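You operate a simulated robot arm through the tools that you are given. There is no shell and no other tool.

You run a simulated two-armed robot. Do the job below in one go: nothing can be reset, and whatever is moved stays where it is left.

TASK
The oven has tripped: switch it off, turn it down to 60, reset it and switch it on again.

It is judged by the outcome, as a careful person would: the job done as asked, and still so three seconds after it is handed in. It fails if anything else is knocked over, pushed out of place, dropped, spilled or broken.

THE ROBOT
Two 7-joint arms with two-finger parallel grippers on one trunk that stands fixed in place. Base frame: the origin is at the foot of the trunk, x ahead of it, y to its left, z up. Lengths are in m, angles in rad, forces in N, time in s.
The left shoulder is at [0.034, 0.182, 1.221], the right one opposite. With the tool pointing down near the work surface each hand reaches from about 0.1 to 0.7 m from the base axis, measured 20 degrees to its own side. Payload 3.91 kg a hand.
Tool frame (each hand has its own): the origin (TCP) lies between the finger pads and is the grasp point; the fingertips stand 0.03 m ahead of it; z points along the fingers, y is the line along which they close. The gripper opens to 0.11 m. The fingers are 0.02 m wide and 0.01 m thick; the gripper's body (0.048 by 0.112 m) begins 0.055 m behind the TCP.
Orientation is that of the tool frame in the base frame, as a unit quaternion [x, y, z, w]. With the fingers straight down and closing along the base's y, the tool's x points along the base's -x, its y along +y and its z along -z.

THE INTERFACE
- The arms move only by the tool nudge_tool. It takes "left_targets", "right_targets" or both (then of equal length, played together; a hand with none holds still); each is a list of rows, each an object of numbers (a shift or turn left out is 0, a gripper value left out holds the last): "claw": the gripper command, from -1 (shut) to 1 (fully open), values between in proportion; "x", "y", "z": the shift along the tool's x, y, z in m; "ax", "ay", "az": the turn, a rotation vector about the tool's x, y, z in rad. In form: [{"claw": .., "x": .., "y": .., "z": .., "ax": .., "ay": .., "az": ..}, ...]. A call has 1 to 20 rows; each row shifts and turns the commanded pose from where the row before left it, along the tool's axes as they then stand. A row lasts 0.2 s, in which the tool goes at most 0.05 m and 0.15 rad; a call with a longer step from one row to the next is refused whole, and so is a gripper value outside its range. A pose out of reach is approached as far as the arm can. The call stops where the force on the tool passes 40 N (or 10 N more than at its start, if that is more) or the arm is blocked; 0.2 s more then pass. Each finger travels about 0.072 m/s and halts on what it meets, pressing with about 31 N; the grip force reading is that of the motor and also rises with nothing between the fingers. The clock runs only during rows and for 0.2 s after the last one: add rows that do not move to give the fingers time. It gives the time, the measured TCP pose, the force on the tool (base axes), the opening and the grip force at its end, in the units of the frame above (readings bear some noise), with the torque about the TCP (base axes, N m) and any sound that the robot's microphone picked up.
- Cameras (640 x 400 px; columns grow to the right, rows downward): "scene" is now at [0.1477, 0.022, 1.4422]; the picture's right is [0.38, -0.92, 0.00], its down [-0.32, -0.13, -0.94] and it looks along [0.87, 0.36, -0.35] (base axes); focal length 214 px, centre (320, 200). "left" rides on the left gripper at [0.072, -0.017, -0.103] in its tool frame; the picture's right is [0.23, 0.97, 0.00], its down [-0.76, 0.18, -0.62] and it looks along [-0.61, 0.14, 0.78] (tool axes); focal length 222 px, centre (320, 200). "right" rides on the right gripper at [0.072, 0.017, -0.103] in its tool frame; the picture's right is [-0.23, 0.97, 0.00], its down [-0.76, -0.18, -0.62] and it looks along [-0.61, -0.14, 0.78] (tool axes); focal length 222 px, centre (320, 200). There is no depth. A picture from a camera that has moved, and an enlarged one, comes with that camera's place and axes in the base frame and with its lens. The place of the scene camera against the robot may be out by one fixed shift of up to 0.018 m in any direction.
- camera(camera): a new picture of that camera. The clock stands still meanwhile.
- raise_lower(by): moves the trunk up (or, below 0, down) by that many m; the arms and the scene camera ride with it, the base frame stays. It gives what a move gives, with no picture.
- aim_head(pan, tilt): turns the head with the scene camera to pan (to the left, within 1.396 rad either way) and tilt (down, from -0.506 to 1.204), counted from straight ahead of the robot (the tilt from the chest, where the trunk bows). It gives what a move gives.
- enlarge(camera, box): a new picture of the part [left, top, right, bottom] of that camera's present view, enlarged. The clock stands still meanwhile.
- close_job(): hands the job in; it is judged then, once.

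Nothing tells you positions but the pictures and the camera data. Unless the task says otherwise, let go and move clear before handing in.

The tools are called as name(argument=value, ...) on one line, values as JSON. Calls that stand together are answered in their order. nudge_tool: Moves the arms, as the interface text tells. Its arguments: {"type":"object","properties":{"left_targets":{"type":"array","items":{"type":"object","properties":{"claw":{"type":"number"},"x":{"type":"number"},"y":{"type":"number"},"z":{"type":"number"},"ax":{"type":"number"},"ay":{"type":"number"},"az":{"type":"number"}}}},"right_targets":{"type":"array","items":{"type":"object","properties":{"claw":{"type":"number"},"x":{"type":"number"},"y":{"type":"number"},"z":{"type":"number"},"ax":{"type":"number"},"ay":{"type":"number"},"az":{"type":"number"}}}}},"required":[]} The other tools are called the same way: raise_lower (by) moves the trunk up or down; aim_head (pan, tilt) turns the head that bears the scene camera; camera (camera) takes a picture; enlarge (camera, box) takes an enlarged picture of a part of a camera's view; close_job () hands the job in.

At the start:

```text
time: 0.0
left_tool_pos: [0.2627, 0.2552, 1.4039]
left_orientation: [0.001, 1.0, 0.001, 0.001]
left_ft_force: [0.1, 0.5, 0.1]
left_ft_torque: [0.01, 0.0, 0.0]
left_grip_width: 0.11
left_gripper_force: 0.1
right_tool_pos: [0.298, 0.0209, 1.3732]
right_orientation: [-0.001, 1.0, 0.0, -0.001]
right_ft_force: [0.0, 0.9, 0.3]
right_ft_torque: [-0.03, -0.01, -0.01]
right_grip_width: 0.11
right_gripper_force: 0.2
trunk travel left (down, up): [-0.475, 0.039]
head pan, tilt (commanded): [0.391, 0.354]
```

scene: 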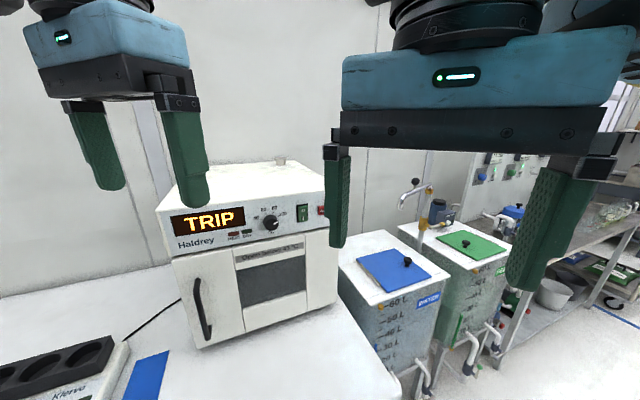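
right: 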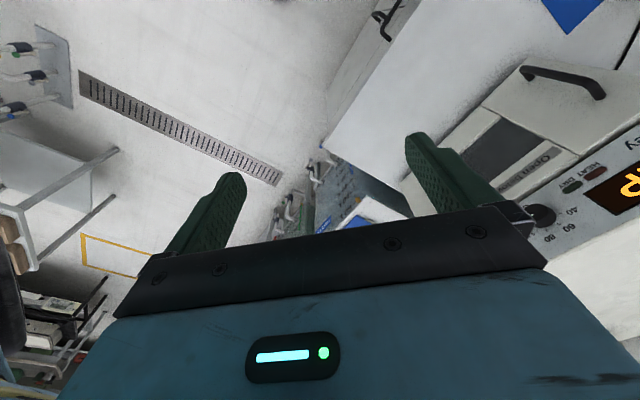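
left: 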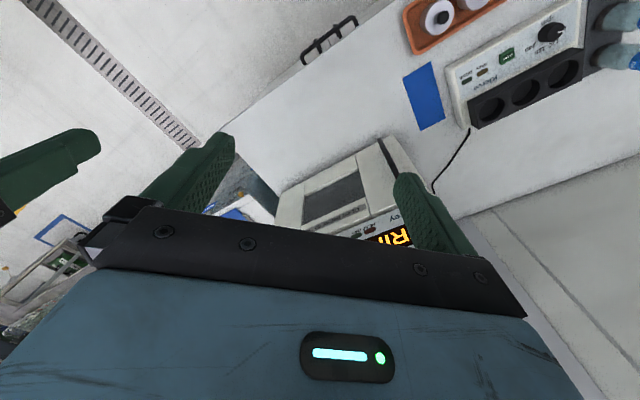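

The oven ("Haldrey") stands ahead of the robot with a TRIP display, a knob, a green rocker switch and something red near the right edge. I'll look closer at the panel first.

enlarge(camera="scene", box=[150, 150, 350, 275])

enlarge(camera="scene", box=[240, 190, 336, 250])

enlarge(camera="right", box=[480, 100, 640, 260])

```text
3.20 times, centred on (250, 212) of scene
camera zoom: at [0.1477, 0.022, 1.4422], right [0.38, -0.92, 0.0], down [-0.32, -0.13, -0.94], along [0.87, 0.36, -0.35], focal length 686 px, centre (544, 160)
```

zoom: 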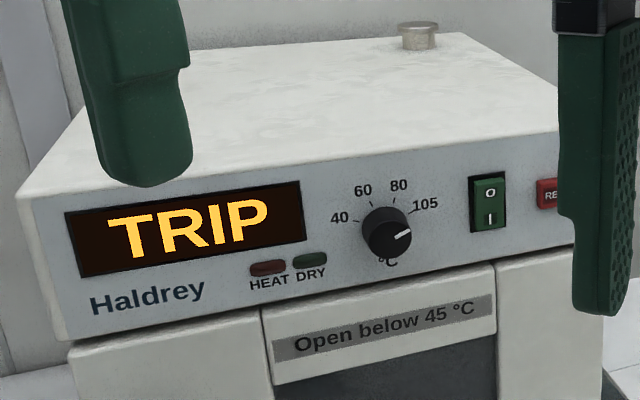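

```text
6.67 times, centred on (288, 220) of scene
camera zoom: at [0.1477, 0.022, 1.4422], right [0.38, -0.92, 0.0], down [-0.32, -0.13, -0.94], along [0.87, 0.36, -0.35], focal length 1430 px, centre (533, 67)
```

zoom: 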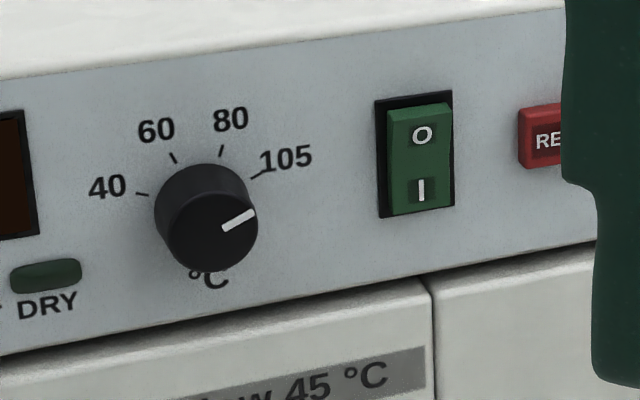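

```text
2.50 times, centred on (560, 180) of right
camera zoom: at [0.227, 0.0379, 1.4757], right [0.23, 0.97, 0.0], down [0.76, -0.18, 0.62], along [0.61, -0.14, -0.78], focal length 555 px, centre (-280, 250)
```

zoom: 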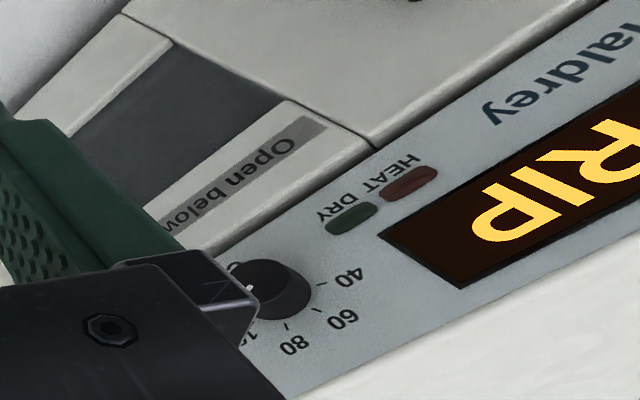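

The knob pointer sits at 105, the rocker has O on top and I below, and a red reset button is partly hidden by the right hand's finger. I'll move the right hand aside to the right so that the panel can be seen whole.

nudge_tool(right_targets=[{"y": -0.04}, {"y": -0.05}, {"y": -0.05}, {"y": -0.05}, {"y": -0.05}])

camera(camera="scene")

enlarge(camera="scene", box=[150, 150, 350, 275])

camera(camera="right")

```text
time: 0.9
left_tool_pos: [0.2615, 0.2536, 1.4053]
left_orientation: [0.0, 1.0, 0.0, 0.0]
left_ft_force: [0.1, 0.5, -0.1]
left_ft_torque: [0.02, -0.01, -0.01]
left_grip_width: 0.11
left_gripper_force: 0.2
right_tool_pos: [0.3034, -0.1336, 1.3656]
right_orientation: [0.011, 1.0, 0.0, -0.003]
right_ft_force: [30.3, 6.2, -1.8]
right_ft_torque: [-0.8, 3.21, -1.17]
right_grip_width: 0.1102
right_gripper_force: 0.0
trunk travel left (down, up): [-0.475, 0.039]
head pan, tilt (commanded): [0.391, 0.354]
stopped in row 4 (right hand): the force on the tool passed its limit at 44 N (the readings are from after the stop); the commanded pose is now the measured one
```

```text
taken
camera scene: at [0.15, 0.0139, 1.4439], right [0.31, -0.95, 0.0], down [-0.31, -0.1, -0.94], along [0.9, 0.3, -0.33], focal length 214 px, centre (320, 200)
```

scene: 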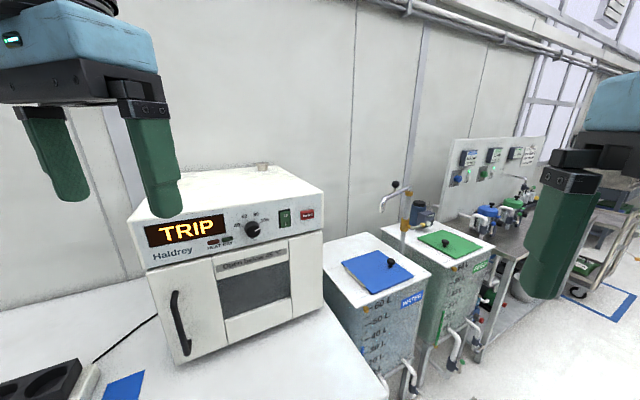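

```text
3.20 times, centred on (250, 212) of scene
camera zoom: at [0.15, 0.0139, 1.4439], right [0.31, -0.95, 0.0], down [-0.31, -0.1, -0.94], along [0.9, 0.3, -0.33], focal length 686 px, centre (544, 160)
```

zoom: 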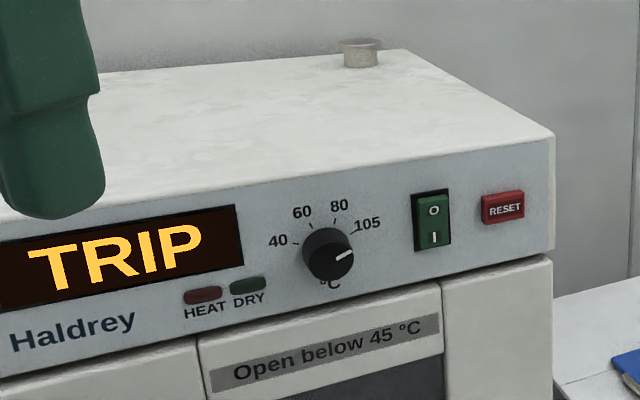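

```text
taken
camera right: at [0.2336, -0.1152, 1.4695], right [0.25, 0.97, 0.0], down [0.76, -0.19, 0.62], along [0.6, -0.15, -0.78], focal length 222 px, centre (320, 200)
```

right: 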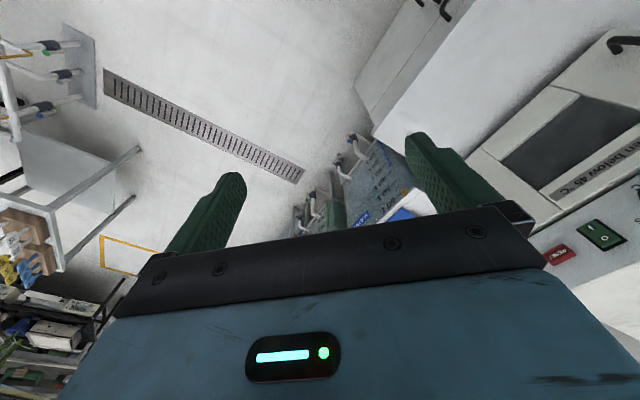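

The right hand stopped against something, with a push of about +x on it, and the head turned slightly, so the arm has probably touched the robot's own head. I'll ease the hand forward, away from the contact, and read the force.

nudge_tool(right_targets=[{"x": -0.02}, {"x": -0.02}, {}])

camera(camera="scene")

```text
time: 1.7
left_tool_pos: [0.2624, 0.2542, 1.404]
left_orientation: [0.001, 1.0, -0.001, 0.001]
left_ft_force: [0.0, 0.7, 0.2]
left_ft_torque: [-0.03, -0.04, -0.01]
left_grip_width: 0.1102
left_gripper_force: 0.0
right_tool_pos: [0.3401, -0.1327, 1.3682]
right_orientation: [0.006, 1.0, -0.001, 0.0]
right_ft_force: [-1.1, 0.5, 1.0]
right_ft_torque: [-0.02, -0.03, 0.0]
right_grip_width: 0.1099
right_gripper_force: 0.1
trunk travel left (down, up): [-0.475, 0.039]
head pan, tilt (commanded): [0.391, 0.354]
```

```text
taken
camera scene: at [0.1472, 0.0221, 1.4423], right [0.38, -0.92, 0.0], down [-0.32, -0.13, -0.94], along [0.87, 0.36, -0.35], focal length 214 px, centre (320, 200)
```

scene: 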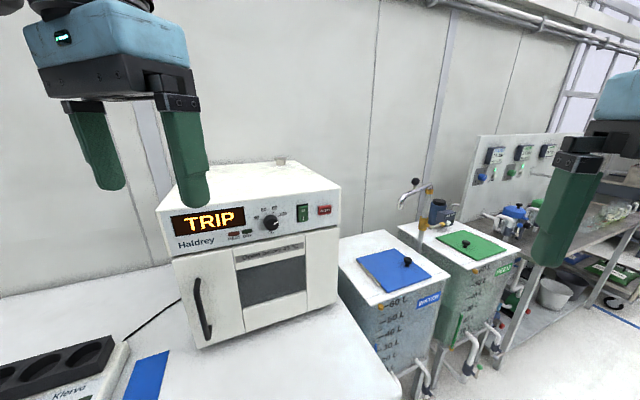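

Contact gone and the head is back in its place; the panel is now in clear view. Next I'll tilt the left hand forward while looking at the panel with its camera, to place the panel by triangulation.

nudge_tool(left_targets=[{"ay": -0.15}, {"ay": -0.15}, {"ay": -0.15}, {"ay": -0.15}, {}])

camera(camera="left")

camera(camera="scene")

enlarge(camera="scene", box=[150, 150, 350, 275])

```text
time: 2.9
left_tool_pos: [0.2644, 0.2535, 1.403]
left_orientation: [0.0, 0.955, 0.001, 0.296]
left_ft_force: [0.5, 0.5, 0.6]
left_ft_torque: [0.0, 0.01, -0.01]
left_grip_width: 0.1101
left_gripper_force: 0.0
right_tool_pos: [0.3422, -0.1317, 1.3671]
right_orientation: [0.007, 1.0, -0.001, 0.0]
right_ft_force: [-0.7, -0.4, 1.1]
right_ft_torque: [0.0, 0.02, 0.0]
right_grip_width: 0.11
right_gripper_force: 0.1
trunk travel left (down, up): [-0.475, 0.039]
head pan, tilt (commanded): [0.391, 0.354]
```

```text
taken
camera left: at [0.1455, 0.2375, 1.4487], right [-0.19, 0.97, -0.13], down [0.27, 0.18, 0.94], along [0.94, 0.14, -0.3], focal length 222 px, centre (320, 200)
```

left: 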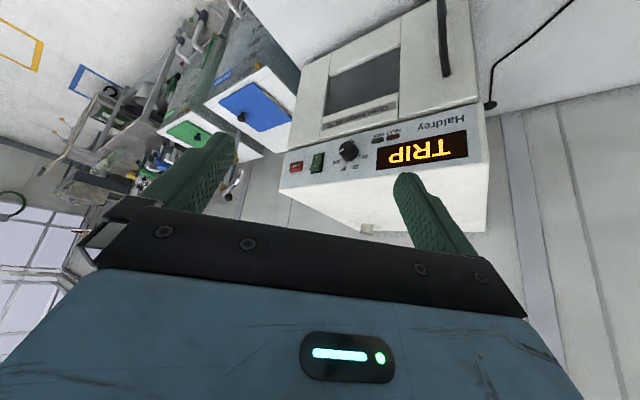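

```text
taken
camera scene: at [0.1483, 0.0217, 1.4421], right [0.38, -0.92, 0.0], down [-0.32, -0.13, -0.94], along [0.87, 0.36, -0.35], focal length 214 px, centre (320, 200)
```

scene: 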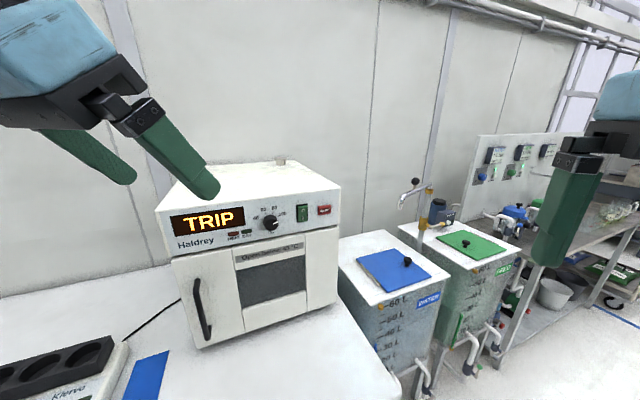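

```text
3.20 times, centred on (250, 212) of scene
camera zoom: at [0.1483, 0.0217, 1.4421], right [0.38, -0.92, 0.0], down [-0.32, -0.13, -0.94], along [0.87, 0.36, -0.35], focal length 686 px, centre (544, 160)
```

zoom: 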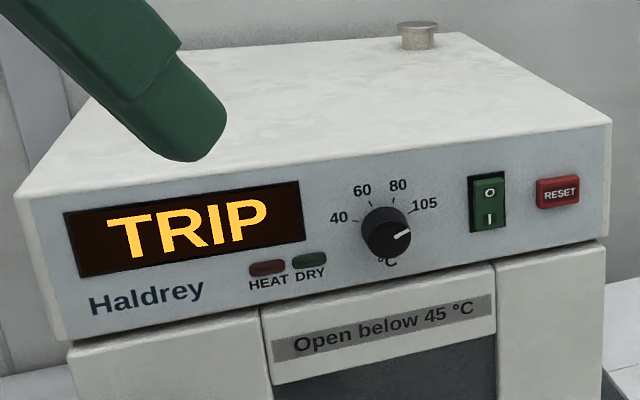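

The left camera now sees the panel upside down with all controls visible. I'll enlarge it for accurate pixel positions.

enlarge(camera="left", box=[270, 90, 510, 240])

enlarge(camera="left", box=[280, 130, 392, 200])

```text
2.67 times, centred on (390, 165) of left
camera zoom: at [0.1455, 0.2375, 1.4487], right [-0.19, 0.97, -0.13], down [0.27, 0.18, 0.94], along [0.94, 0.14, -0.3], focal length 592 px, centre (133, 293)
```

zoom: 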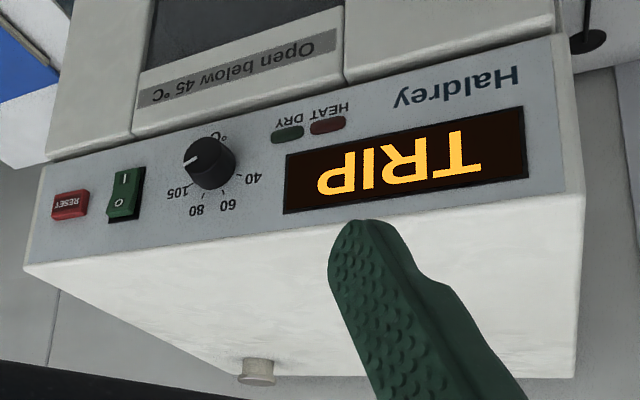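

```text
5.71 times, centred on (336, 165) of left
camera zoom: at [0.1455, 0.2375, 1.4487], right [-0.19, 0.97, -0.13], down [0.27, 0.18, 0.94], along [0.94, 0.14, -0.3], focal length 1269 px, centre (229, 400)
```

zoom: 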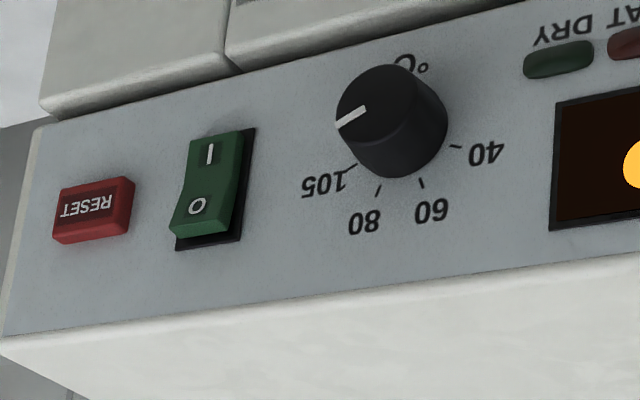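

Triangulating the scene and left views, the panel face is roughly vertical and turned about 45°, with inward normal near (0.72, 0.70, 0). The knob is near (0.61, 0.37, 1.17), the rocker near (0.68, 0.30, 1.18) and reset lies further right. I'll bring the left hand forward, pitch it level and yaw it to face the panel, stopping well short.

nudge_tool(left_targets=[{"x": -0.0168, "y": -0.005, "z": 0.0418}, {"x": -0.0168, "y": -0.005, "z": 0.0418}, {"x": -0.0168, "y": -0.005, "z": 0.0418}, {"x": -0.0168, "y": -0.005, "z": 0.0418}, {"ay": -0.14}, {"ay": -0.14}, {"ay": -0.14}, {"ay": -0.14}, {"ay": -0.14}, {"ay": -0.14}, {"ay": -0.13}, {}])

camera(camera="scene")

camera(camera="left")

```text
time: 5.5
left_tool_pos: [0.4549, 0.2299, 1.3304]
left_orientation: [0.0, 0.706, -0.002, 0.708]
left_ft_force: [0.3, 0.4, 0.2]
left_ft_torque: [0.0, -0.04, 0.01]
left_grip_width: 0.1099
left_gripper_force: 0.1
left hand out of reach, approached as far as the arm can: row 9, 10, 11
right_tool_pos: [0.341, -0.1315, 1.3668]
right_orientation: [0.006, 1.0, 0.0, 0.0]
right_ft_force: [-0.5, 0.1, 1.1]
right_ft_torque: [0.0, -0.03, -0.01]
right_grip_width: 0.1098
right_gripper_force: 0.0
trunk travel left (down, up): [-0.475, 0.039]
head pan, tilt (commanded): [0.391, 0.354]
```

```text
taken
camera scene: at [0.1472, 0.0219, 1.4423], right [0.38, -0.92, 0.0], down [-0.32, -0.13, -0.94], along [0.87, 0.36, -0.35], focal length 214 px, centre (320, 200)
```

scene: 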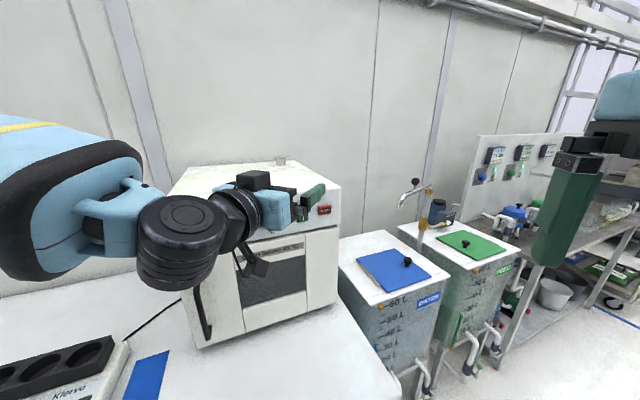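

```text
taken
camera left: at [0.3521, 0.2132, 1.2585], right [0.0, 0.97, -0.23], down [-0.62, 0.18, 0.76], along [0.78, 0.14, 0.61], focal length 222 px, centre (320, 200)
```

left: 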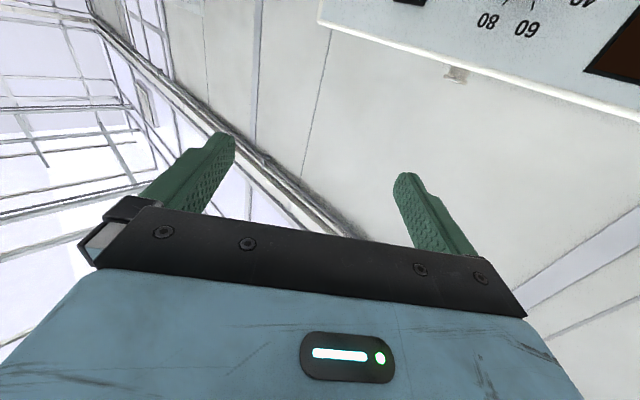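

The arm could not fold quite that far, so the hand settled a little ahead of the command. I'll now move down and forward while yawing to face the panel, which gives the wrist more room.

nudge_tool(left_targets=[{"x": 0.0167, "z": 0.012, "ax": -0.1283}, {"x": 0.0167, "z": 0.012, "ax": -0.1283}, {"x": 0.0167, "z": 0.012, "ax": -0.1283}, {"x": 0.0167, "z": 0.012, "ax": -0.1283}, {"x": 0.0167, "z": 0.012, "ax": -0.1283}, {"x": 0.0167, "z": 0.012, "ax": -0.1283}, {}, {}])

camera(camera="scene")

camera(camera="left")

```text
time: 7.3
left_tool_pos: [0.5343, 0.2823, 1.2354]
left_orientation: [-0.265, 0.656, 0.264, 0.655]
left_ft_force: [0.2, 0.3, -0.3]
left_ft_torque: [-0.02, 0.04, 0.04]
left_grip_width: 0.1102
left_gripper_force: 0.1
left hand out of reach, approached as far as the arm can: row 5, 6
right_tool_pos: [0.3423, -0.1327, 1.3671]
right_orientation: [0.007, 1.0, 0.0, -0.001]
right_ft_force: [0.2, 0.3, -0.4]
right_ft_torque: [-0.02, 0.0, -0.01]
right_grip_width: 0.1099
right_gripper_force: 0.1
trunk travel left (down, up): [-0.475, 0.039]
head pan, tilt (commanded): [0.391, 0.354]
```

```text
taken
camera scene: at [0.148, 0.0222, 1.4422], right [0.38, -0.92, 0.0], down [-0.32, -0.13, -0.94], along [0.87, 0.36, -0.35], focal length 214 px, centre (320, 200)
```

scene: 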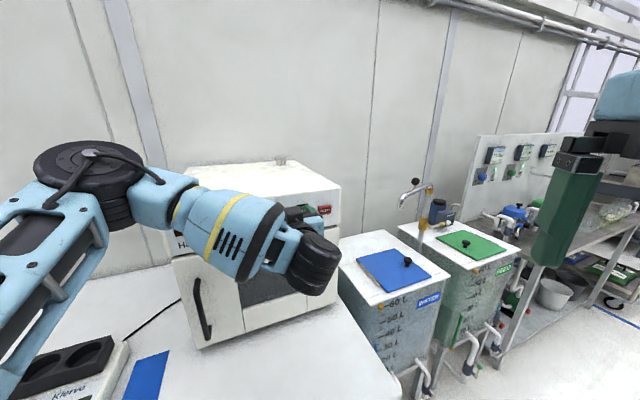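

```text
taken
camera left: at [0.4719, 0.1984, 1.1645], right [-0.68, 0.7, -0.23], down [-0.57, -0.3, 0.76], along [0.47, 0.65, 0.61], focal length 222 px, centre (320, 200)
```

left: 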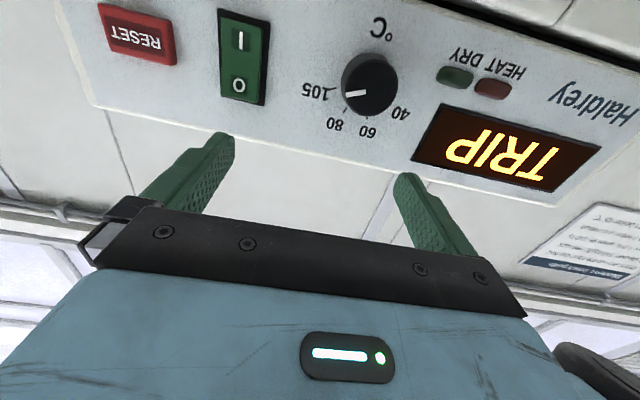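

The hand now faces the panel squarely at about 0.1 m. I'll enlarge this view to triangulate against the earlier left view.

enlarge(camera="left", box=[80, 0, 320, 150])

enlarge(camera="left", box=[300, 0, 540, 150])

```text
2.67 times, centred on (200, 75) of left
camera zoom: at [0.4719, 0.1984, 1.1645], right [-0.68, 0.7, -0.23], down [-0.57, -0.3, 0.76], along [0.47, 0.65, 0.61], focal length 592 px, centre (640, 533)
```

zoom: 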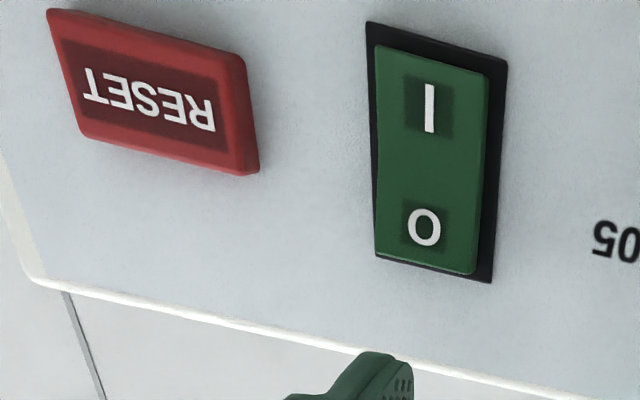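

```text
2.67 times, centred on (420, 75) of left
camera zoom: at [0.4719, 0.1984, 1.1645], right [-0.68, 0.7, -0.23], down [-0.57, -0.3, 0.76], along [0.47, 0.65, 0.61], focal length 592 px, centre (53, 533)
```

zoom: 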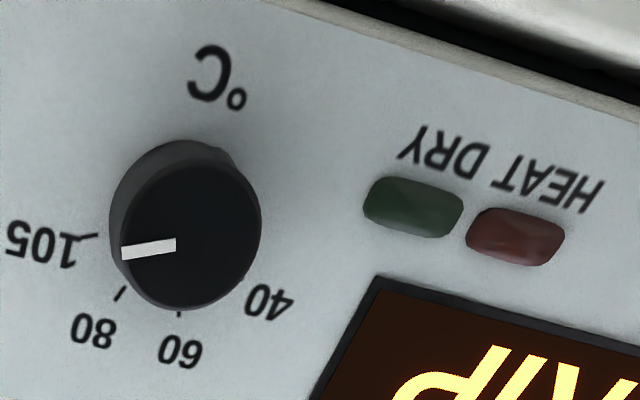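

Using only the hand cameras, the panel plane is x+y ≈ 0.935 (normal at 45°), the rocker centre is near (0.64, 0.29, 1.197) and the knob near (0.577, 0.358, 1.190), about 37 mm across and 20 mm tall. I'll close the left gripper and move it in front of the O (top) half of the rocker, still clear of it.

nudge_tool(left_targets=[{"claw": -1, "y": -0.022, "z": 0.0135, "x": -0.0015, "ax": -0.018}, {"y": -0.022, "z": 0.0135, "x": -0.0015}, {"y": -0.022, "z": 0.0135, "x": -0.0015}, {"y": -0.022, "z": 0.0135, "x": -0.0015}, {}, {}])

camera(camera="left")

camera(camera="scene")

```text
time: 8.3
left_tool_pos: [0.6075, 0.2836, 1.2435]
left_orientation: [-0.271, 0.653, 0.271, 0.653]
left_ft_force: [-31.1, -6.3, 3.5]
left_ft_torque: [0.16, -0.29, 0.44]
left_grip_width: 0.0002
left_gripper_force: 25.8
left hand out of reach, approached as far as the arm can: row 3, 4
right_tool_pos: [0.3409, -0.1325, 1.3673]
right_orientation: [0.007, 1.0, -0.001, -0.001]
right_ft_force: [1.1, 0.6, -0.1]
right_ft_torque: [-0.04, 0.07, 0.04]
right_grip_width: 0.11
right_gripper_force: 0.1
trunk travel left (down, up): [-0.475, 0.039]
head pan, tilt (commanded): [0.391, 0.354]
stopped in row 4 (left hand): the force on the tool passed its limit at 60 N (the readings are from after the stop); the commanded pose is now the measured one
```

```text
taken
camera left: at [0.5473, 0.1982, 1.1719], right [-0.69, 0.69, -0.23], down [-0.56, -0.32, 0.76], along [0.45, 0.65, 0.61], focal length 222 px, centre (320, 200)
```

left: 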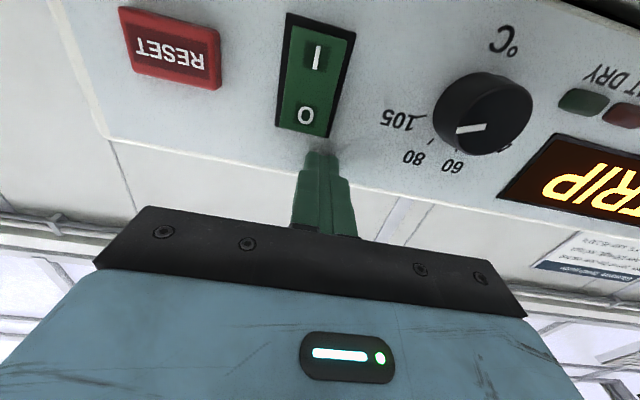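

```text
taken
camera scene: at [0.1465, 0.0216, 1.4425], right [0.38, -0.92, 0.0], down [-0.32, -0.13, -0.94], along [0.87, 0.36, -0.35], focal length 214 px, centre (320, 200)
```

scene: 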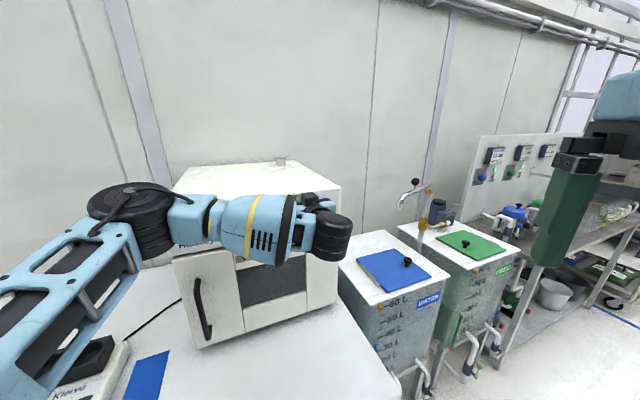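

The closed fingertips touched the bare panel just above the rocker: the arm is at its wrist limit and was pushed ahead of the command, though nothing seems to have moved. The right arm points naturally along the panel normal, so I'll back the left hand out while yawing it straight and then use the right arm.

nudge_tool(left_targets=[{"z": -0.015, "ax": 0.06}, {"z": -0.02, "ax": 0.1}, {"z": -0.02, "ax": 0.1}, {}])

camera(camera="left")

```text
time: 9.3
left_tool_pos: [0.5691, 0.2506, 1.2416]
left_orientation: [-0.183, 0.686, 0.183, 0.68]
left_ft_force: [-0.2, -0.3, -0.4]
left_ft_torque: [0.02, 0.02, 0.03]
left_grip_width: 0.0003
left_gripper_force: 31.1
right_tool_pos: [0.3433, -0.1311, 1.3673]
right_orientation: [0.006, 1.0, -0.001, -0.001]
right_ft_force: [-0.1, 0.0, 0.1]
right_ft_torque: [0.0, 0.03, 0.0]
right_grip_width: 0.11
right_gripper_force: 0.1
trunk travel left (down, up): [-0.475, 0.039]
head pan, tilt (commanded): [0.391, 0.354]
```

```text
taken
camera left: at [0.4871, 0.1834, 1.1701], right [-0.49, 0.84, -0.23], down [-0.62, -0.16, 0.77], along [0.61, 0.52, 0.6], focal length 222 px, centre (320, 200)
```

left: 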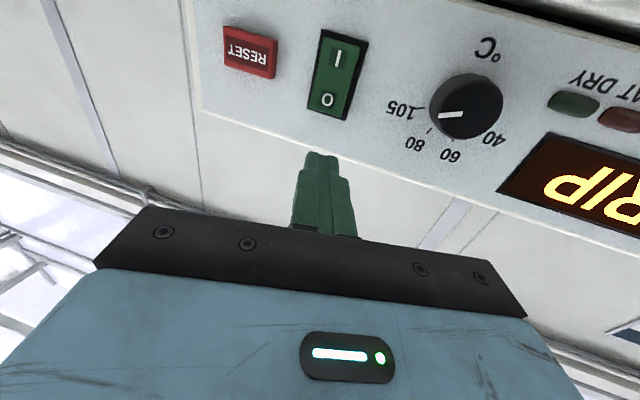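

The left hand is free and clear, and the controls look untouched. I'll bring the left arm back to a parked pose, pointing down and away from the oven.

nudge_tool(left_targets=[{"z": -0.03, "x": -0.02, "ax": 0.131}, {"z": -0.03, "x": -0.02, "ax": 0.131}, {"z": -0.03, "x": -0.02, "ax": 0.131}, {"z": -0.03, "x": -0.02, "ax": 0.131}, {"ay": 0.14}, {"ay": 0.14}, {"ay": 0.14}, {"ay": 0.14}, {"ay": 0.14}, {"ay": 0.14}, {"ay": 0.14}, {"ay": 0.15}, {"ay": 0.15}, {"ay": 0.15}, {"ay": 0.14}, {}])

camera(camera="scene")

```text
time: 12.7
left_tool_pos: [0.4562, 0.2105, 1.3237]
left_orientation: [-0.001, 1.0, 0.0, -0.003]
left_ft_force: [-0.3, 0.2, 0.6]
left_ft_torque: [0.0, 0.01, 0.04]
left_grip_width: 0.0
left_gripper_force: 31.0
right_tool_pos: [0.341, -0.1321, 1.3679]
right_orientation: [0.007, 1.0, -0.001, -0.001]
right_ft_force: [-1.0, 0.6, -0.4]
right_ft_torque: [-0.02, 0.01, 0.04]
right_grip_width: 0.1102
right_gripper_force: 0.1
trunk travel left (down, up): [-0.475, 0.039]
head pan, tilt (commanded): [0.391, 0.354]
```

```text
taken
camera scene: at [0.1467, 0.0219, 1.4424], right [0.38, -0.92, 0.0], down [-0.32, -0.13, -0.94], along [0.87, 0.36, -0.35], focal length 214 px, centre (320, 200)
```

scene: 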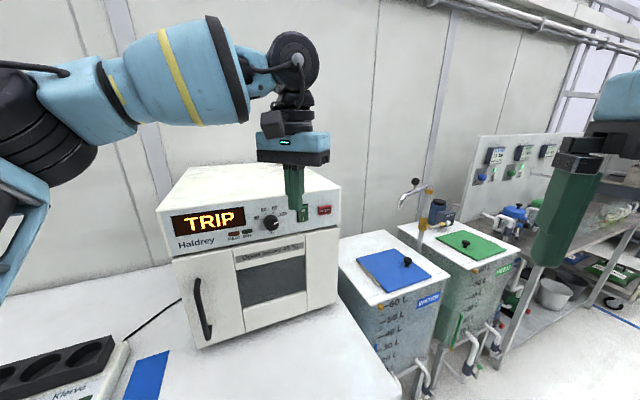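

The oven still sits where it was. Now I'll take the left hand back and to the left, out of the right arm's path.

nudge_tool(left_targets=[{"x": 0.033, "y": 0.03, "z": -0.0133}, {"x": 0.033, "y": 0.03, "z": -0.0133}, {"x": 0.033, "y": 0.03, "z": -0.0133}, {"x": 0.033, "y": 0.03, "z": -0.0133}, {"x": 0.033, "y": 0.03, "z": -0.0133}, {"x": 0.033, "y": 0.03, "z": -0.0133}, {}])

camera(camera="scene")

camera(camera="right")

```text
time: 14.3
left_tool_pos: [0.2612, 0.3889, 1.4002]
left_orientation: [-0.001, 1.0, -0.001, -0.003]
left_ft_force: [0.9, -0.2, -0.5]
left_ft_torque: [-0.03, 0.03, 0.01]
left_grip_width: 0.0001
left_gripper_force: 31.0
right_tool_pos: [0.3442, -0.1317, 1.3662]
right_orientation: [0.007, 1.0, -0.001, -0.002]
right_ft_force: [-0.2, 0.7, -0.2]
right_ft_torque: [-0.02, 0.04, -0.02]
right_grip_width: 0.1102
right_gripper_force: 0.0
trunk travel left (down, up): [-0.475, 0.039]
head pan, tilt (commanded): [0.391, 0.354]
```

```text
taken
camera scene: at [0.1495, 0.0223, 1.4419], right [0.38, -0.92, 0.0], down [-0.32, -0.13, -0.94], along [0.87, 0.36, -0.35], focal length 214 px, centre (320, 200)
```

scene: 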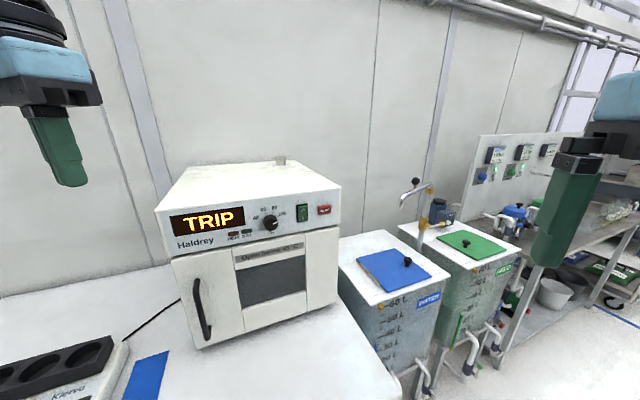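

```text
taken
camera right: at [0.2731, -0.1136, 1.4699], right [0.24, 0.97, 0.0], down [0.76, -0.19, 0.62], along [0.6, -0.15, -0.78], focal length 222 px, centre (320, 200)
```

right: 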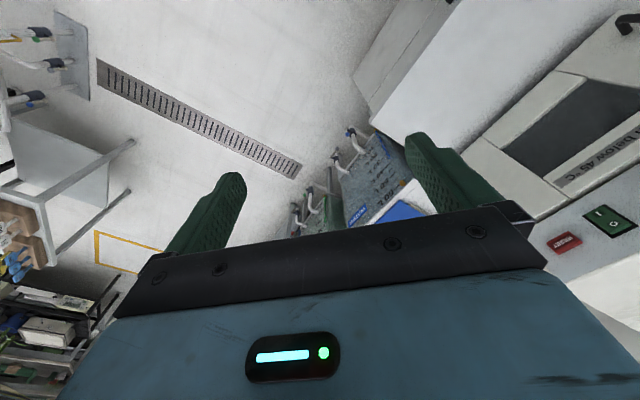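

The view of the panel is clear again. Now the right arm: forward a little, yaw 45° toward the panel, then forward, staying high and far from the oven.

nudge_tool(right_targets=[{"x": -0.03, "claw": -1}, {"x": -0.03}, {"x": -0.03}, {"az": -0.131}, {"az": -0.131}, {"az": -0.131}, {"az": -0.131}, {"az": -0.131}, {"az": -0.131}, {"x": -0.0375}, {"x": -0.0375}, {"x": -0.0375}, {}])

camera(camera="scene")

```text
time: 17.1
left_tool_pos: [0.2595, 0.3873, 1.4017]
left_orientation: [-0.001, 1.0, -0.001, -0.002]
left_ft_force: [0.9, 0.0, 1.1]
left_ft_torque: [0.0, 0.0, 0.0]
left_grip_width: 0.0001
left_gripper_force: 31.2
right_tool_pos: [0.5107, -0.0572, 1.3658]
right_orientation: [-0.377, 0.926, 0.0, -0.001]
right_ft_force: [0.6, 0.4, -0.3]
right_ft_torque: [0.01, 0.01, 0.01]
right_grip_width: 0.0
right_gripper_force: 31.2
trunk travel left (down, up): [-0.475, 0.039]
head pan, tilt (commanded): [0.391, 0.354]
```

```text
taken
camera scene: at [0.1474, 0.021, 1.4423], right [0.38, -0.92, 0.0], down [-0.32, -0.13, -0.94], along [0.87, 0.36, -0.35], focal length 214 px, centre (320, 200)
```

scene: 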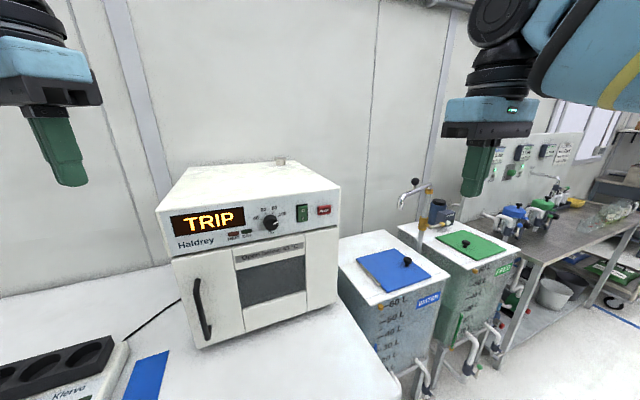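

The right hand is yawed correctly and clear of everything. Now I'll pitch it level so its fingers point at the panel.

nudge_tool(right_targets=[{"ay": -0.1428}, {"ay": -0.1428}, {"ay": -0.1428}, {"ay": -0.1428}, {"ay": -0.1428}, {"ay": -0.1428}, {"ay": -0.1428}, {"ay": -0.1428}, {"ay": -0.1428}, {"ay": -0.1428}, {"ay": -0.1428}, {}])

camera(camera="scene")

camera(camera="right")

```text
time: 19.7
left_tool_pos: [0.2583, 0.3896, 1.4011]
left_orientation: [-0.001, 1.0, -0.001, -0.002]
left_ft_force: [-0.2, -0.3, 0.0]
left_ft_torque: [0.04, -0.04, 0.01]
left_grip_width: 0.0
left_gripper_force: 31.1
right_tool_pos: [0.5123, -0.0552, 1.368]
right_orientation: [-0.267, 0.655, 0.266, 0.655]
right_ft_force: [0.2, 0.7, 0.3]
right_ft_torque: [0.03, 0.01, -0.02]
right_grip_width: 0.0002
right_gripper_force: 30.9
trunk travel left (down, up): [-0.475, 0.039]
head pan, tilt (commanded): [0.391, 0.354]
```

```text
taken
camera scene: at [0.1475, 0.0221, 1.4423], right [0.38, -0.92, 0.0], down [-0.32, -0.13, -0.94], along [0.87, 0.36, -0.35], focal length 214 px, centre (320, 200)
```

scene: 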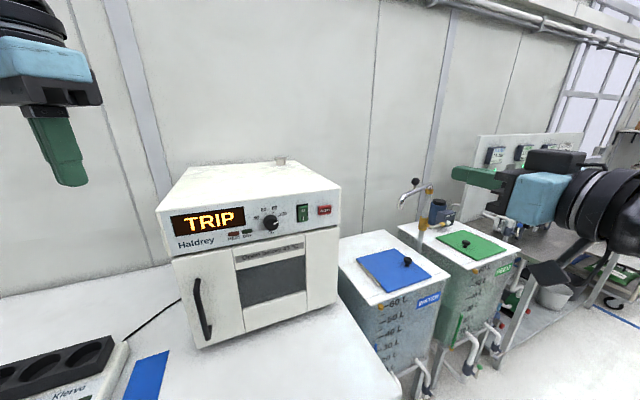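

```text
taken
camera right: at [0.4273, -0.1149, 1.2949], right [-0.68, 0.7, 0.23], down [-0.32, -0.56, 0.76], along [0.66, 0.45, 0.61], focal length 222 px, centre (320, 200)
```

right: 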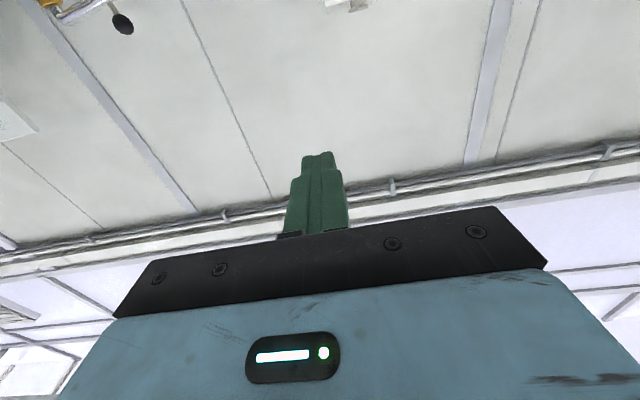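

The right arm reaches this pose freely. Now I'll lower it and slide left to line up with the rocker, then advance part of the way.

nudge_tool(right_targets=[{"y": 0.031, "x": 0.032}, {"y": 0.031, "x": 0.032}, {"y": 0.031, "x": 0.032}, {"y": 0.031, "x": 0.032}, {"y": 0.031, "x": 0.032}, {"z": 0.045, "ax": -0.012}, {"z": 0.045}, {"z": 0.045}, {"z": 0.045}, {}])

camera(camera="scene")

camera(camera="right")

```text
time: 21.9
left_tool_pos: [0.2586, 0.3878, 1.4015]
left_orientation: [-0.001, 1.0, 0.0, -0.001]
left_ft_force: [-0.4, 0.2, 0.1]
left_ft_torque: [0.01, 0.0, 0.02]
left_grip_width: 0.0
left_gripper_force: 31.2
right_tool_pos: [0.5316, 0.1828, 1.2079]
right_orientation: [-0.271, 0.654, 0.271, 0.652]
right_ft_force: [1.0, 0.7, 0.3]
right_ft_torque: [-0.04, 0.0, 0.03]
right_grip_width: 0.0
right_gripper_force: 31.1
trunk travel left (down, up): [-0.475, 0.039]
head pan, tilt (commanded): [0.391, 0.354]
```

```text
taken
camera scene: at [0.1473, 0.0213, 1.4423], right [0.38, -0.92, 0.0], down [-0.32, -0.13, -0.94], along [0.87, 0.36, -0.35], focal length 214 px, centre (320, 200)
```

scene: 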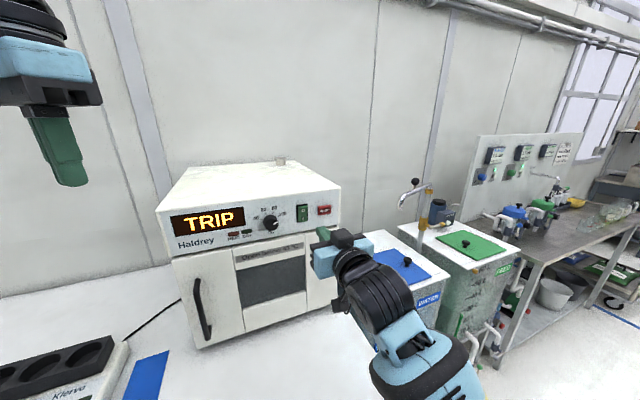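

```text
taken
camera right: at [0.448, 0.1217, 1.1351], right [-0.69, 0.69, 0.23], down [-0.31, -0.56, 0.76], along [0.65, 0.45, 0.6], focal length 222 px, centre (320, 200)
```

right: 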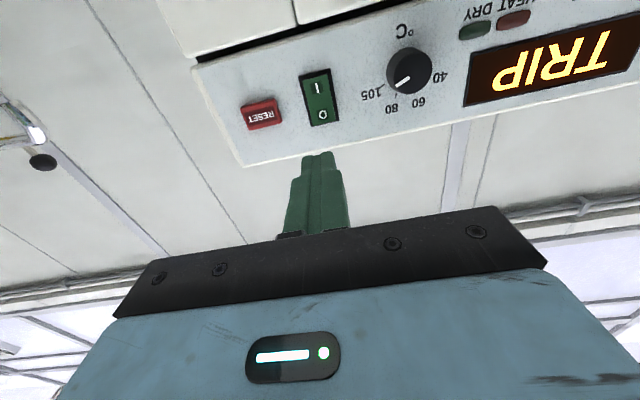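

The hand is square to the panel and reaches well. I'll enlarge the view to fine-tune the height on the O half before pressing.

enlarge(camera="right", box=[200, 40, 440, 190])

```text
2.67 times, centred on (320, 115) of right
camera zoom: at [0.448, 0.1217, 1.1351], right [-0.69, 0.69, 0.23], down [-0.31, -0.56, 0.76], along [0.65, 0.45, 0.6], focal length 592 px, centre (320, 427)
```

zoom: 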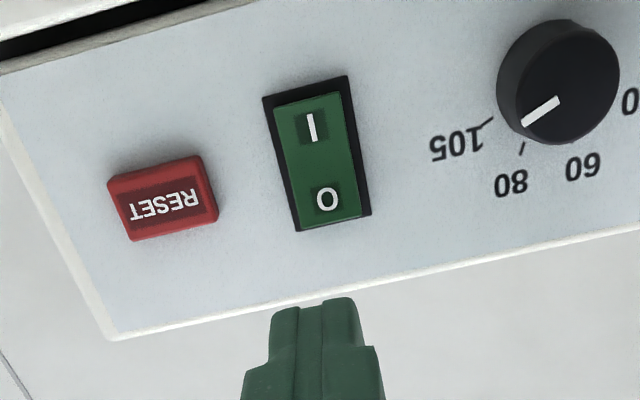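

The O half centre is at z≈1.212 and s≈0.245 (distance along the panel), and the hand is within 1.5 mm sideways. I'll raise it 4.5 mm, approach, then press gently in small steps, listening for a click.

nudge_tool(right_targets=[{"x": -0.0045, "y": 0.001, "z": 0.03}, {"z": 0.035}, {"z": 0.03}, {"z": 0.005}, {"z": 0.004}, {"z": 0.004}])

camera(camera="right")

```text
time: 23.5
left_tool_pos: [0.2594, 0.3889, 1.4012]
left_orientation: [-0.001, 1.0, -0.001, -0.002]
left_ft_force: [0.5, -0.6, -0.5]
left_ft_torque: [-0.02, -0.03, 0.01]
left_grip_width: 0.0
left_gripper_force: 31.3
right_tool_pos: [0.6331, 0.231, 1.19]
right_orientation: [-0.266, 0.667, 0.243, 0.652]
right_ft_force: [0.0, -0.5, 0.0]
right_ft_torque: [-0.02, 0.04, 0.01]
right_grip_width: 0.0003
right_gripper_force: 31.2
trunk travel left (down, up): [-0.475, 0.039]
head pan, tilt (commanded): [0.391, 0.354]
stopped in row 6 (right hand): the arm was blocked; the commanded pose is now the measured one
```

```text
taken
camera right: at [0.5448, 0.1711, 1.1208], right [-0.65, 0.73, 0.21], down [-0.34, -0.52, 0.78], along [0.68, 0.44, 0.59], focal length 222 px, centre (320, 200)
```

right: 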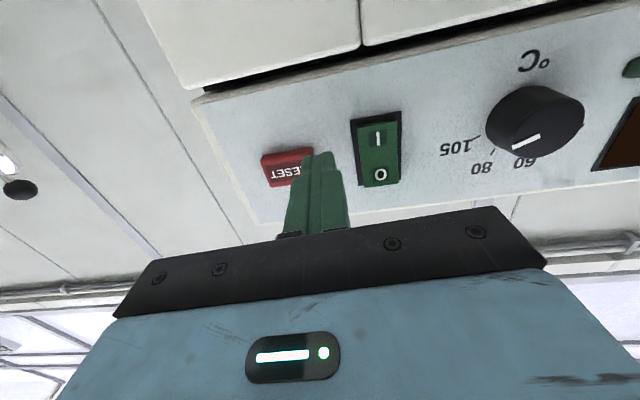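

The arm was blocked somewhere other than at the fingers (tool force is zero) and drifted right and down, close to the reset button. I'll look at the scene to find what it touches before moving on.

camera(camera="scene")

camera(camera="left")

enlarge(camera="right", box=[200, 90, 440, 240])

```text
taken
camera scene: at [0.148, 0.0217, 1.4422], right [0.38, -0.92, 0.0], down [-0.32, -0.13, -0.94], along [0.87, 0.36, -0.35], focal length 214 px, centre (320, 200)
```

scene: 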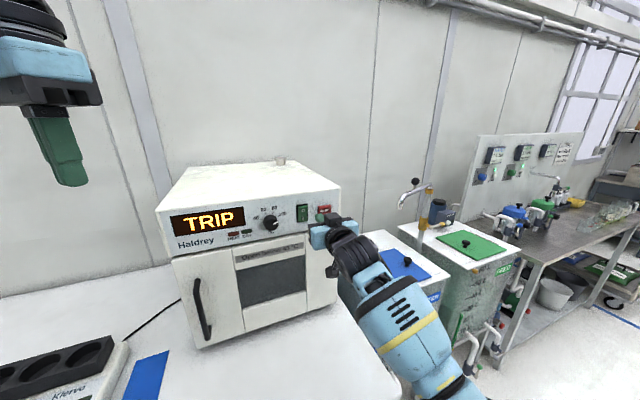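

```text
taken
camera left: at [0.1884, 0.3715, 1.5053], right [-0.23, 0.97, 0.0], down [0.76, 0.18, 0.62], along [0.6, 0.14, -0.78], focal length 222 px, centre (320, 200)
```

left: 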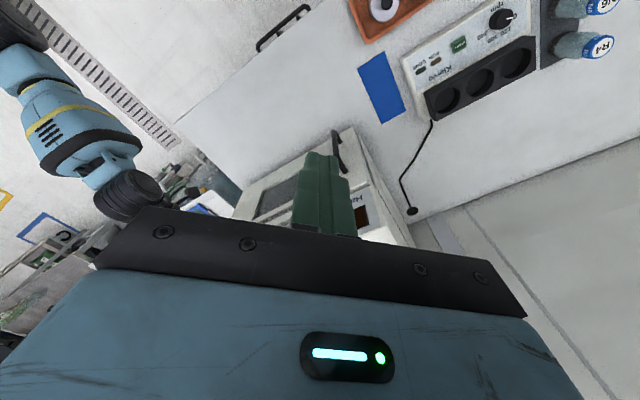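

```text
2.67 times, centred on (320, 165) of right
camera zoom: at [0.5448, 0.1711, 1.1208], right [-0.65, 0.73, 0.21], down [-0.34, -0.52, 0.78], along [0.68, 0.44, 0.59], focal length 592 px, centre (320, 293)
```

zoom: 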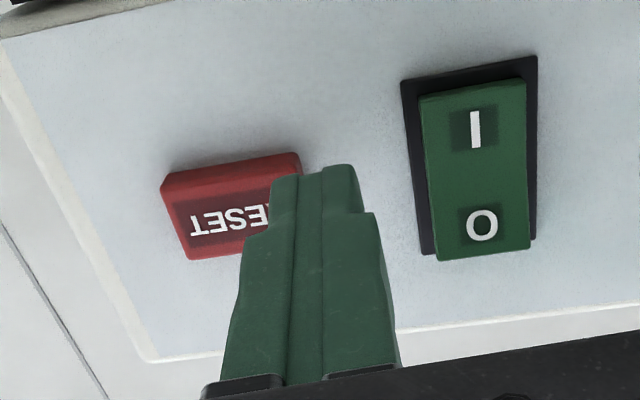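

Nothing obvious touches the arm in view and the fingers are just short of the reset button. I'll back straight off 5 cm and re-check the pose.

nudge_tool(right_targets=[{"z": -0.02}, {"z": -0.03}, {}])

camera(camera="scene")

camera(camera="right")

```text
time: 24.3
left_tool_pos: [0.2599, 0.3905, 1.4016]
left_orientation: [-0.001, 1.0, 0.0, -0.002]
left_ft_force: [0.0, 0.2, -0.7]
left_ft_torque: [0.02, 0.0, -0.01]
left_grip_width: 0.0002
left_gripper_force: 30.7
right_tool_pos: [0.593, 0.1988, 1.1934]
right_orientation: [-0.268, 0.666, 0.247, 0.651]
right_ft_force: [-0.6, 0.4, 0.1]
right_ft_torque: [-0.01, 0.01, -0.01]
right_grip_width: 0.0
right_gripper_force: 30.8
trunk travel left (down, up): [-0.475, 0.039]
head pan, tilt (commanded): [0.391, 0.354]
```

```text
taken
camera scene: at [0.1478, 0.0226, 1.4422], right [0.38, -0.92, 0.0], down [-0.32, -0.13, -0.94], along [0.87, 0.36, -0.35], focal length 214 px, centre (320, 200)
```

scene: 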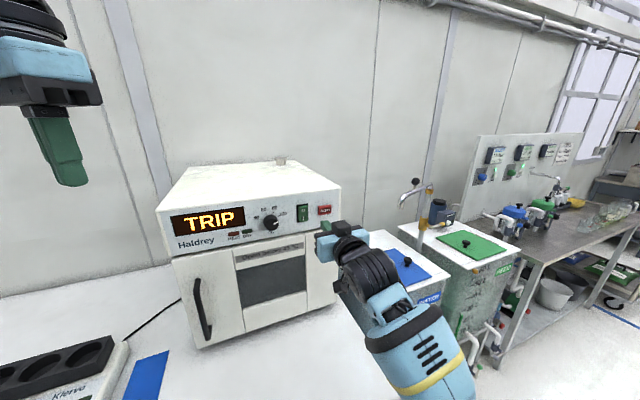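

```text
taken
camera right: at [0.5057, 0.1393, 1.1231], right [-0.66, 0.73, 0.21], down [-0.33, -0.53, 0.78], along [0.68, 0.44, 0.59], focal length 222 px, centre (320, 200)
```

right: 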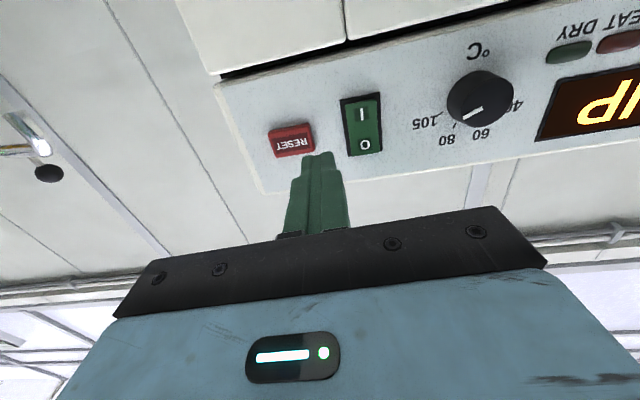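

The arm follows freely again. I'll turn the head to look down at the right arm's elbow and whatever is around it.

aim_head(pan=-0.2, tilt=0.9)

camera(camera="scene")

```text
time: 25.3
left_tool_pos: [0.2599, 0.3881, 1.4006]
left_orientation: [-0.001, 1.0, -0.001, -0.001]
left_ft_force: [0.1, 0.1, 0.5]
left_ft_torque: [0.0, 0.0, 0.0]
left_grip_width: 0.0002
left_gripper_force: 31.3
right_tool_pos: [0.5935, 0.1987, 1.193]
right_orientation: [-0.267, 0.666, 0.247, 0.652]
right_ft_force: [0.7, 0.3, -0.4]
right_ft_torque: [-0.02, 0.0, 0.02]
right_grip_width: 0.0
right_gripper_force: 31.2
trunk travel left (down, up): [-0.475, 0.039]
head pan, tilt (commanded): [-0.201, 0.901]
```

```text
taken
camera scene: at [0.1357, -0.0284, 1.3951], right [-0.2, -0.98, 0.0], down [-0.77, 0.16, -0.62], along [0.61, -0.12, -0.78], focal length 214 px, centre (320, 200)
```

scene: 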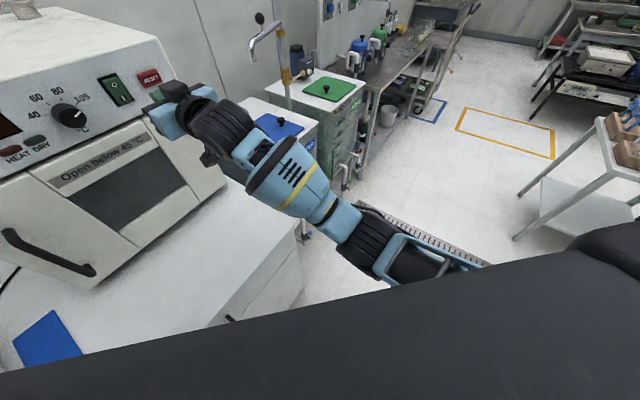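

The forearm and elbow pass close in front of the robot's own chest, which is the likely obstruction. One more look further down and right to confirm.

aim_head(pan=-0.35, tilt=0.6)

camera(camera="scene")

aim_head(pan=-0.5, tilt=1.2)

camera(camera="scene")

```text
time: 26.1
left_tool_pos: [0.2599, 0.3891, 1.4003]
left_orientation: [-0.001, 1.0, -0.001, -0.001]
left_ft_force: [-0.3, 1.1, -0.2]
left_ft_torque: [-0.03, -0.01, -0.02]
left_grip_width: 0.0001
left_gripper_force: 31.1
right_tool_pos: [0.5932, 0.1983, 1.1936]
right_orientation: [-0.266, 0.666, 0.246, 0.652]
right_ft_force: [-0.2, 0.6, 0.3]
right_ft_torque: [-0.01, 0.01, 0.01]
right_grip_width: 0.0002
right_gripper_force: 31.4
trunk travel left (down, up): [-0.475, 0.039]
head pan, tilt (commanded): [-0.351, 0.6]
```

```text
taken
camera scene: at [0.1448, -0.0438, 1.4197], right [-0.34, -0.94, 0.0], down [-0.53, 0.19, -0.82], along [0.77, -0.28, -0.57], focal length 214 px, centre (320, 200)
```

scene: 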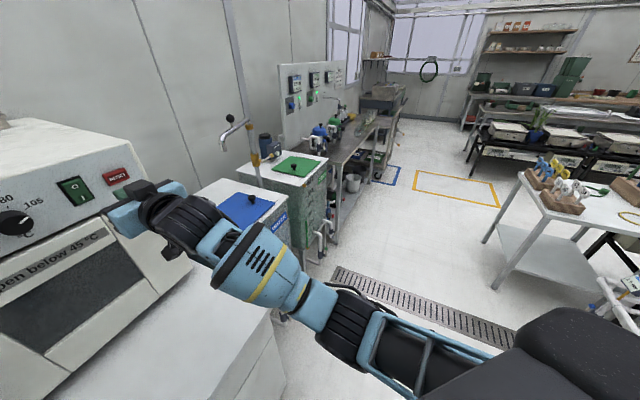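

```text
time: 27.1
left_tool_pos: [0.2588, 0.3884, 1.4017]
left_orientation: [-0.001, 1.0, -0.001, -0.002]
left_ft_force: [0.1, -0.3, -0.3]
left_ft_torque: [0.01, -0.01, 0.03]
left_grip_width: 0.0002
left_gripper_force: 31.1
right_tool_pos: [0.593, 0.1987, 1.1927]
right_orientation: [-0.267, 0.666, 0.247, 0.652]
right_ft_force: [0.7, -0.2, 0.5]
right_ft_torque: [0.0, 0.0, -0.03]
right_grip_width: 0.0
right_gripper_force: 31.4
trunk travel left (down, up): [-0.475, 0.039]
head pan, tilt (commanded): [-0.499, 1.201]
```

```text
taken
camera scene: at [0.1109, -0.0403, 1.3752], right [-0.48, -0.88, 0.0], down [-0.82, 0.45, -0.36], along [0.32, -0.17, -0.93], focal length 214 px, centre (320, 200)
```

scene: 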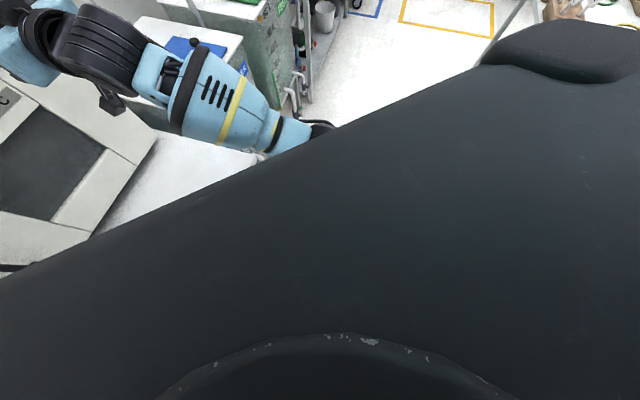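

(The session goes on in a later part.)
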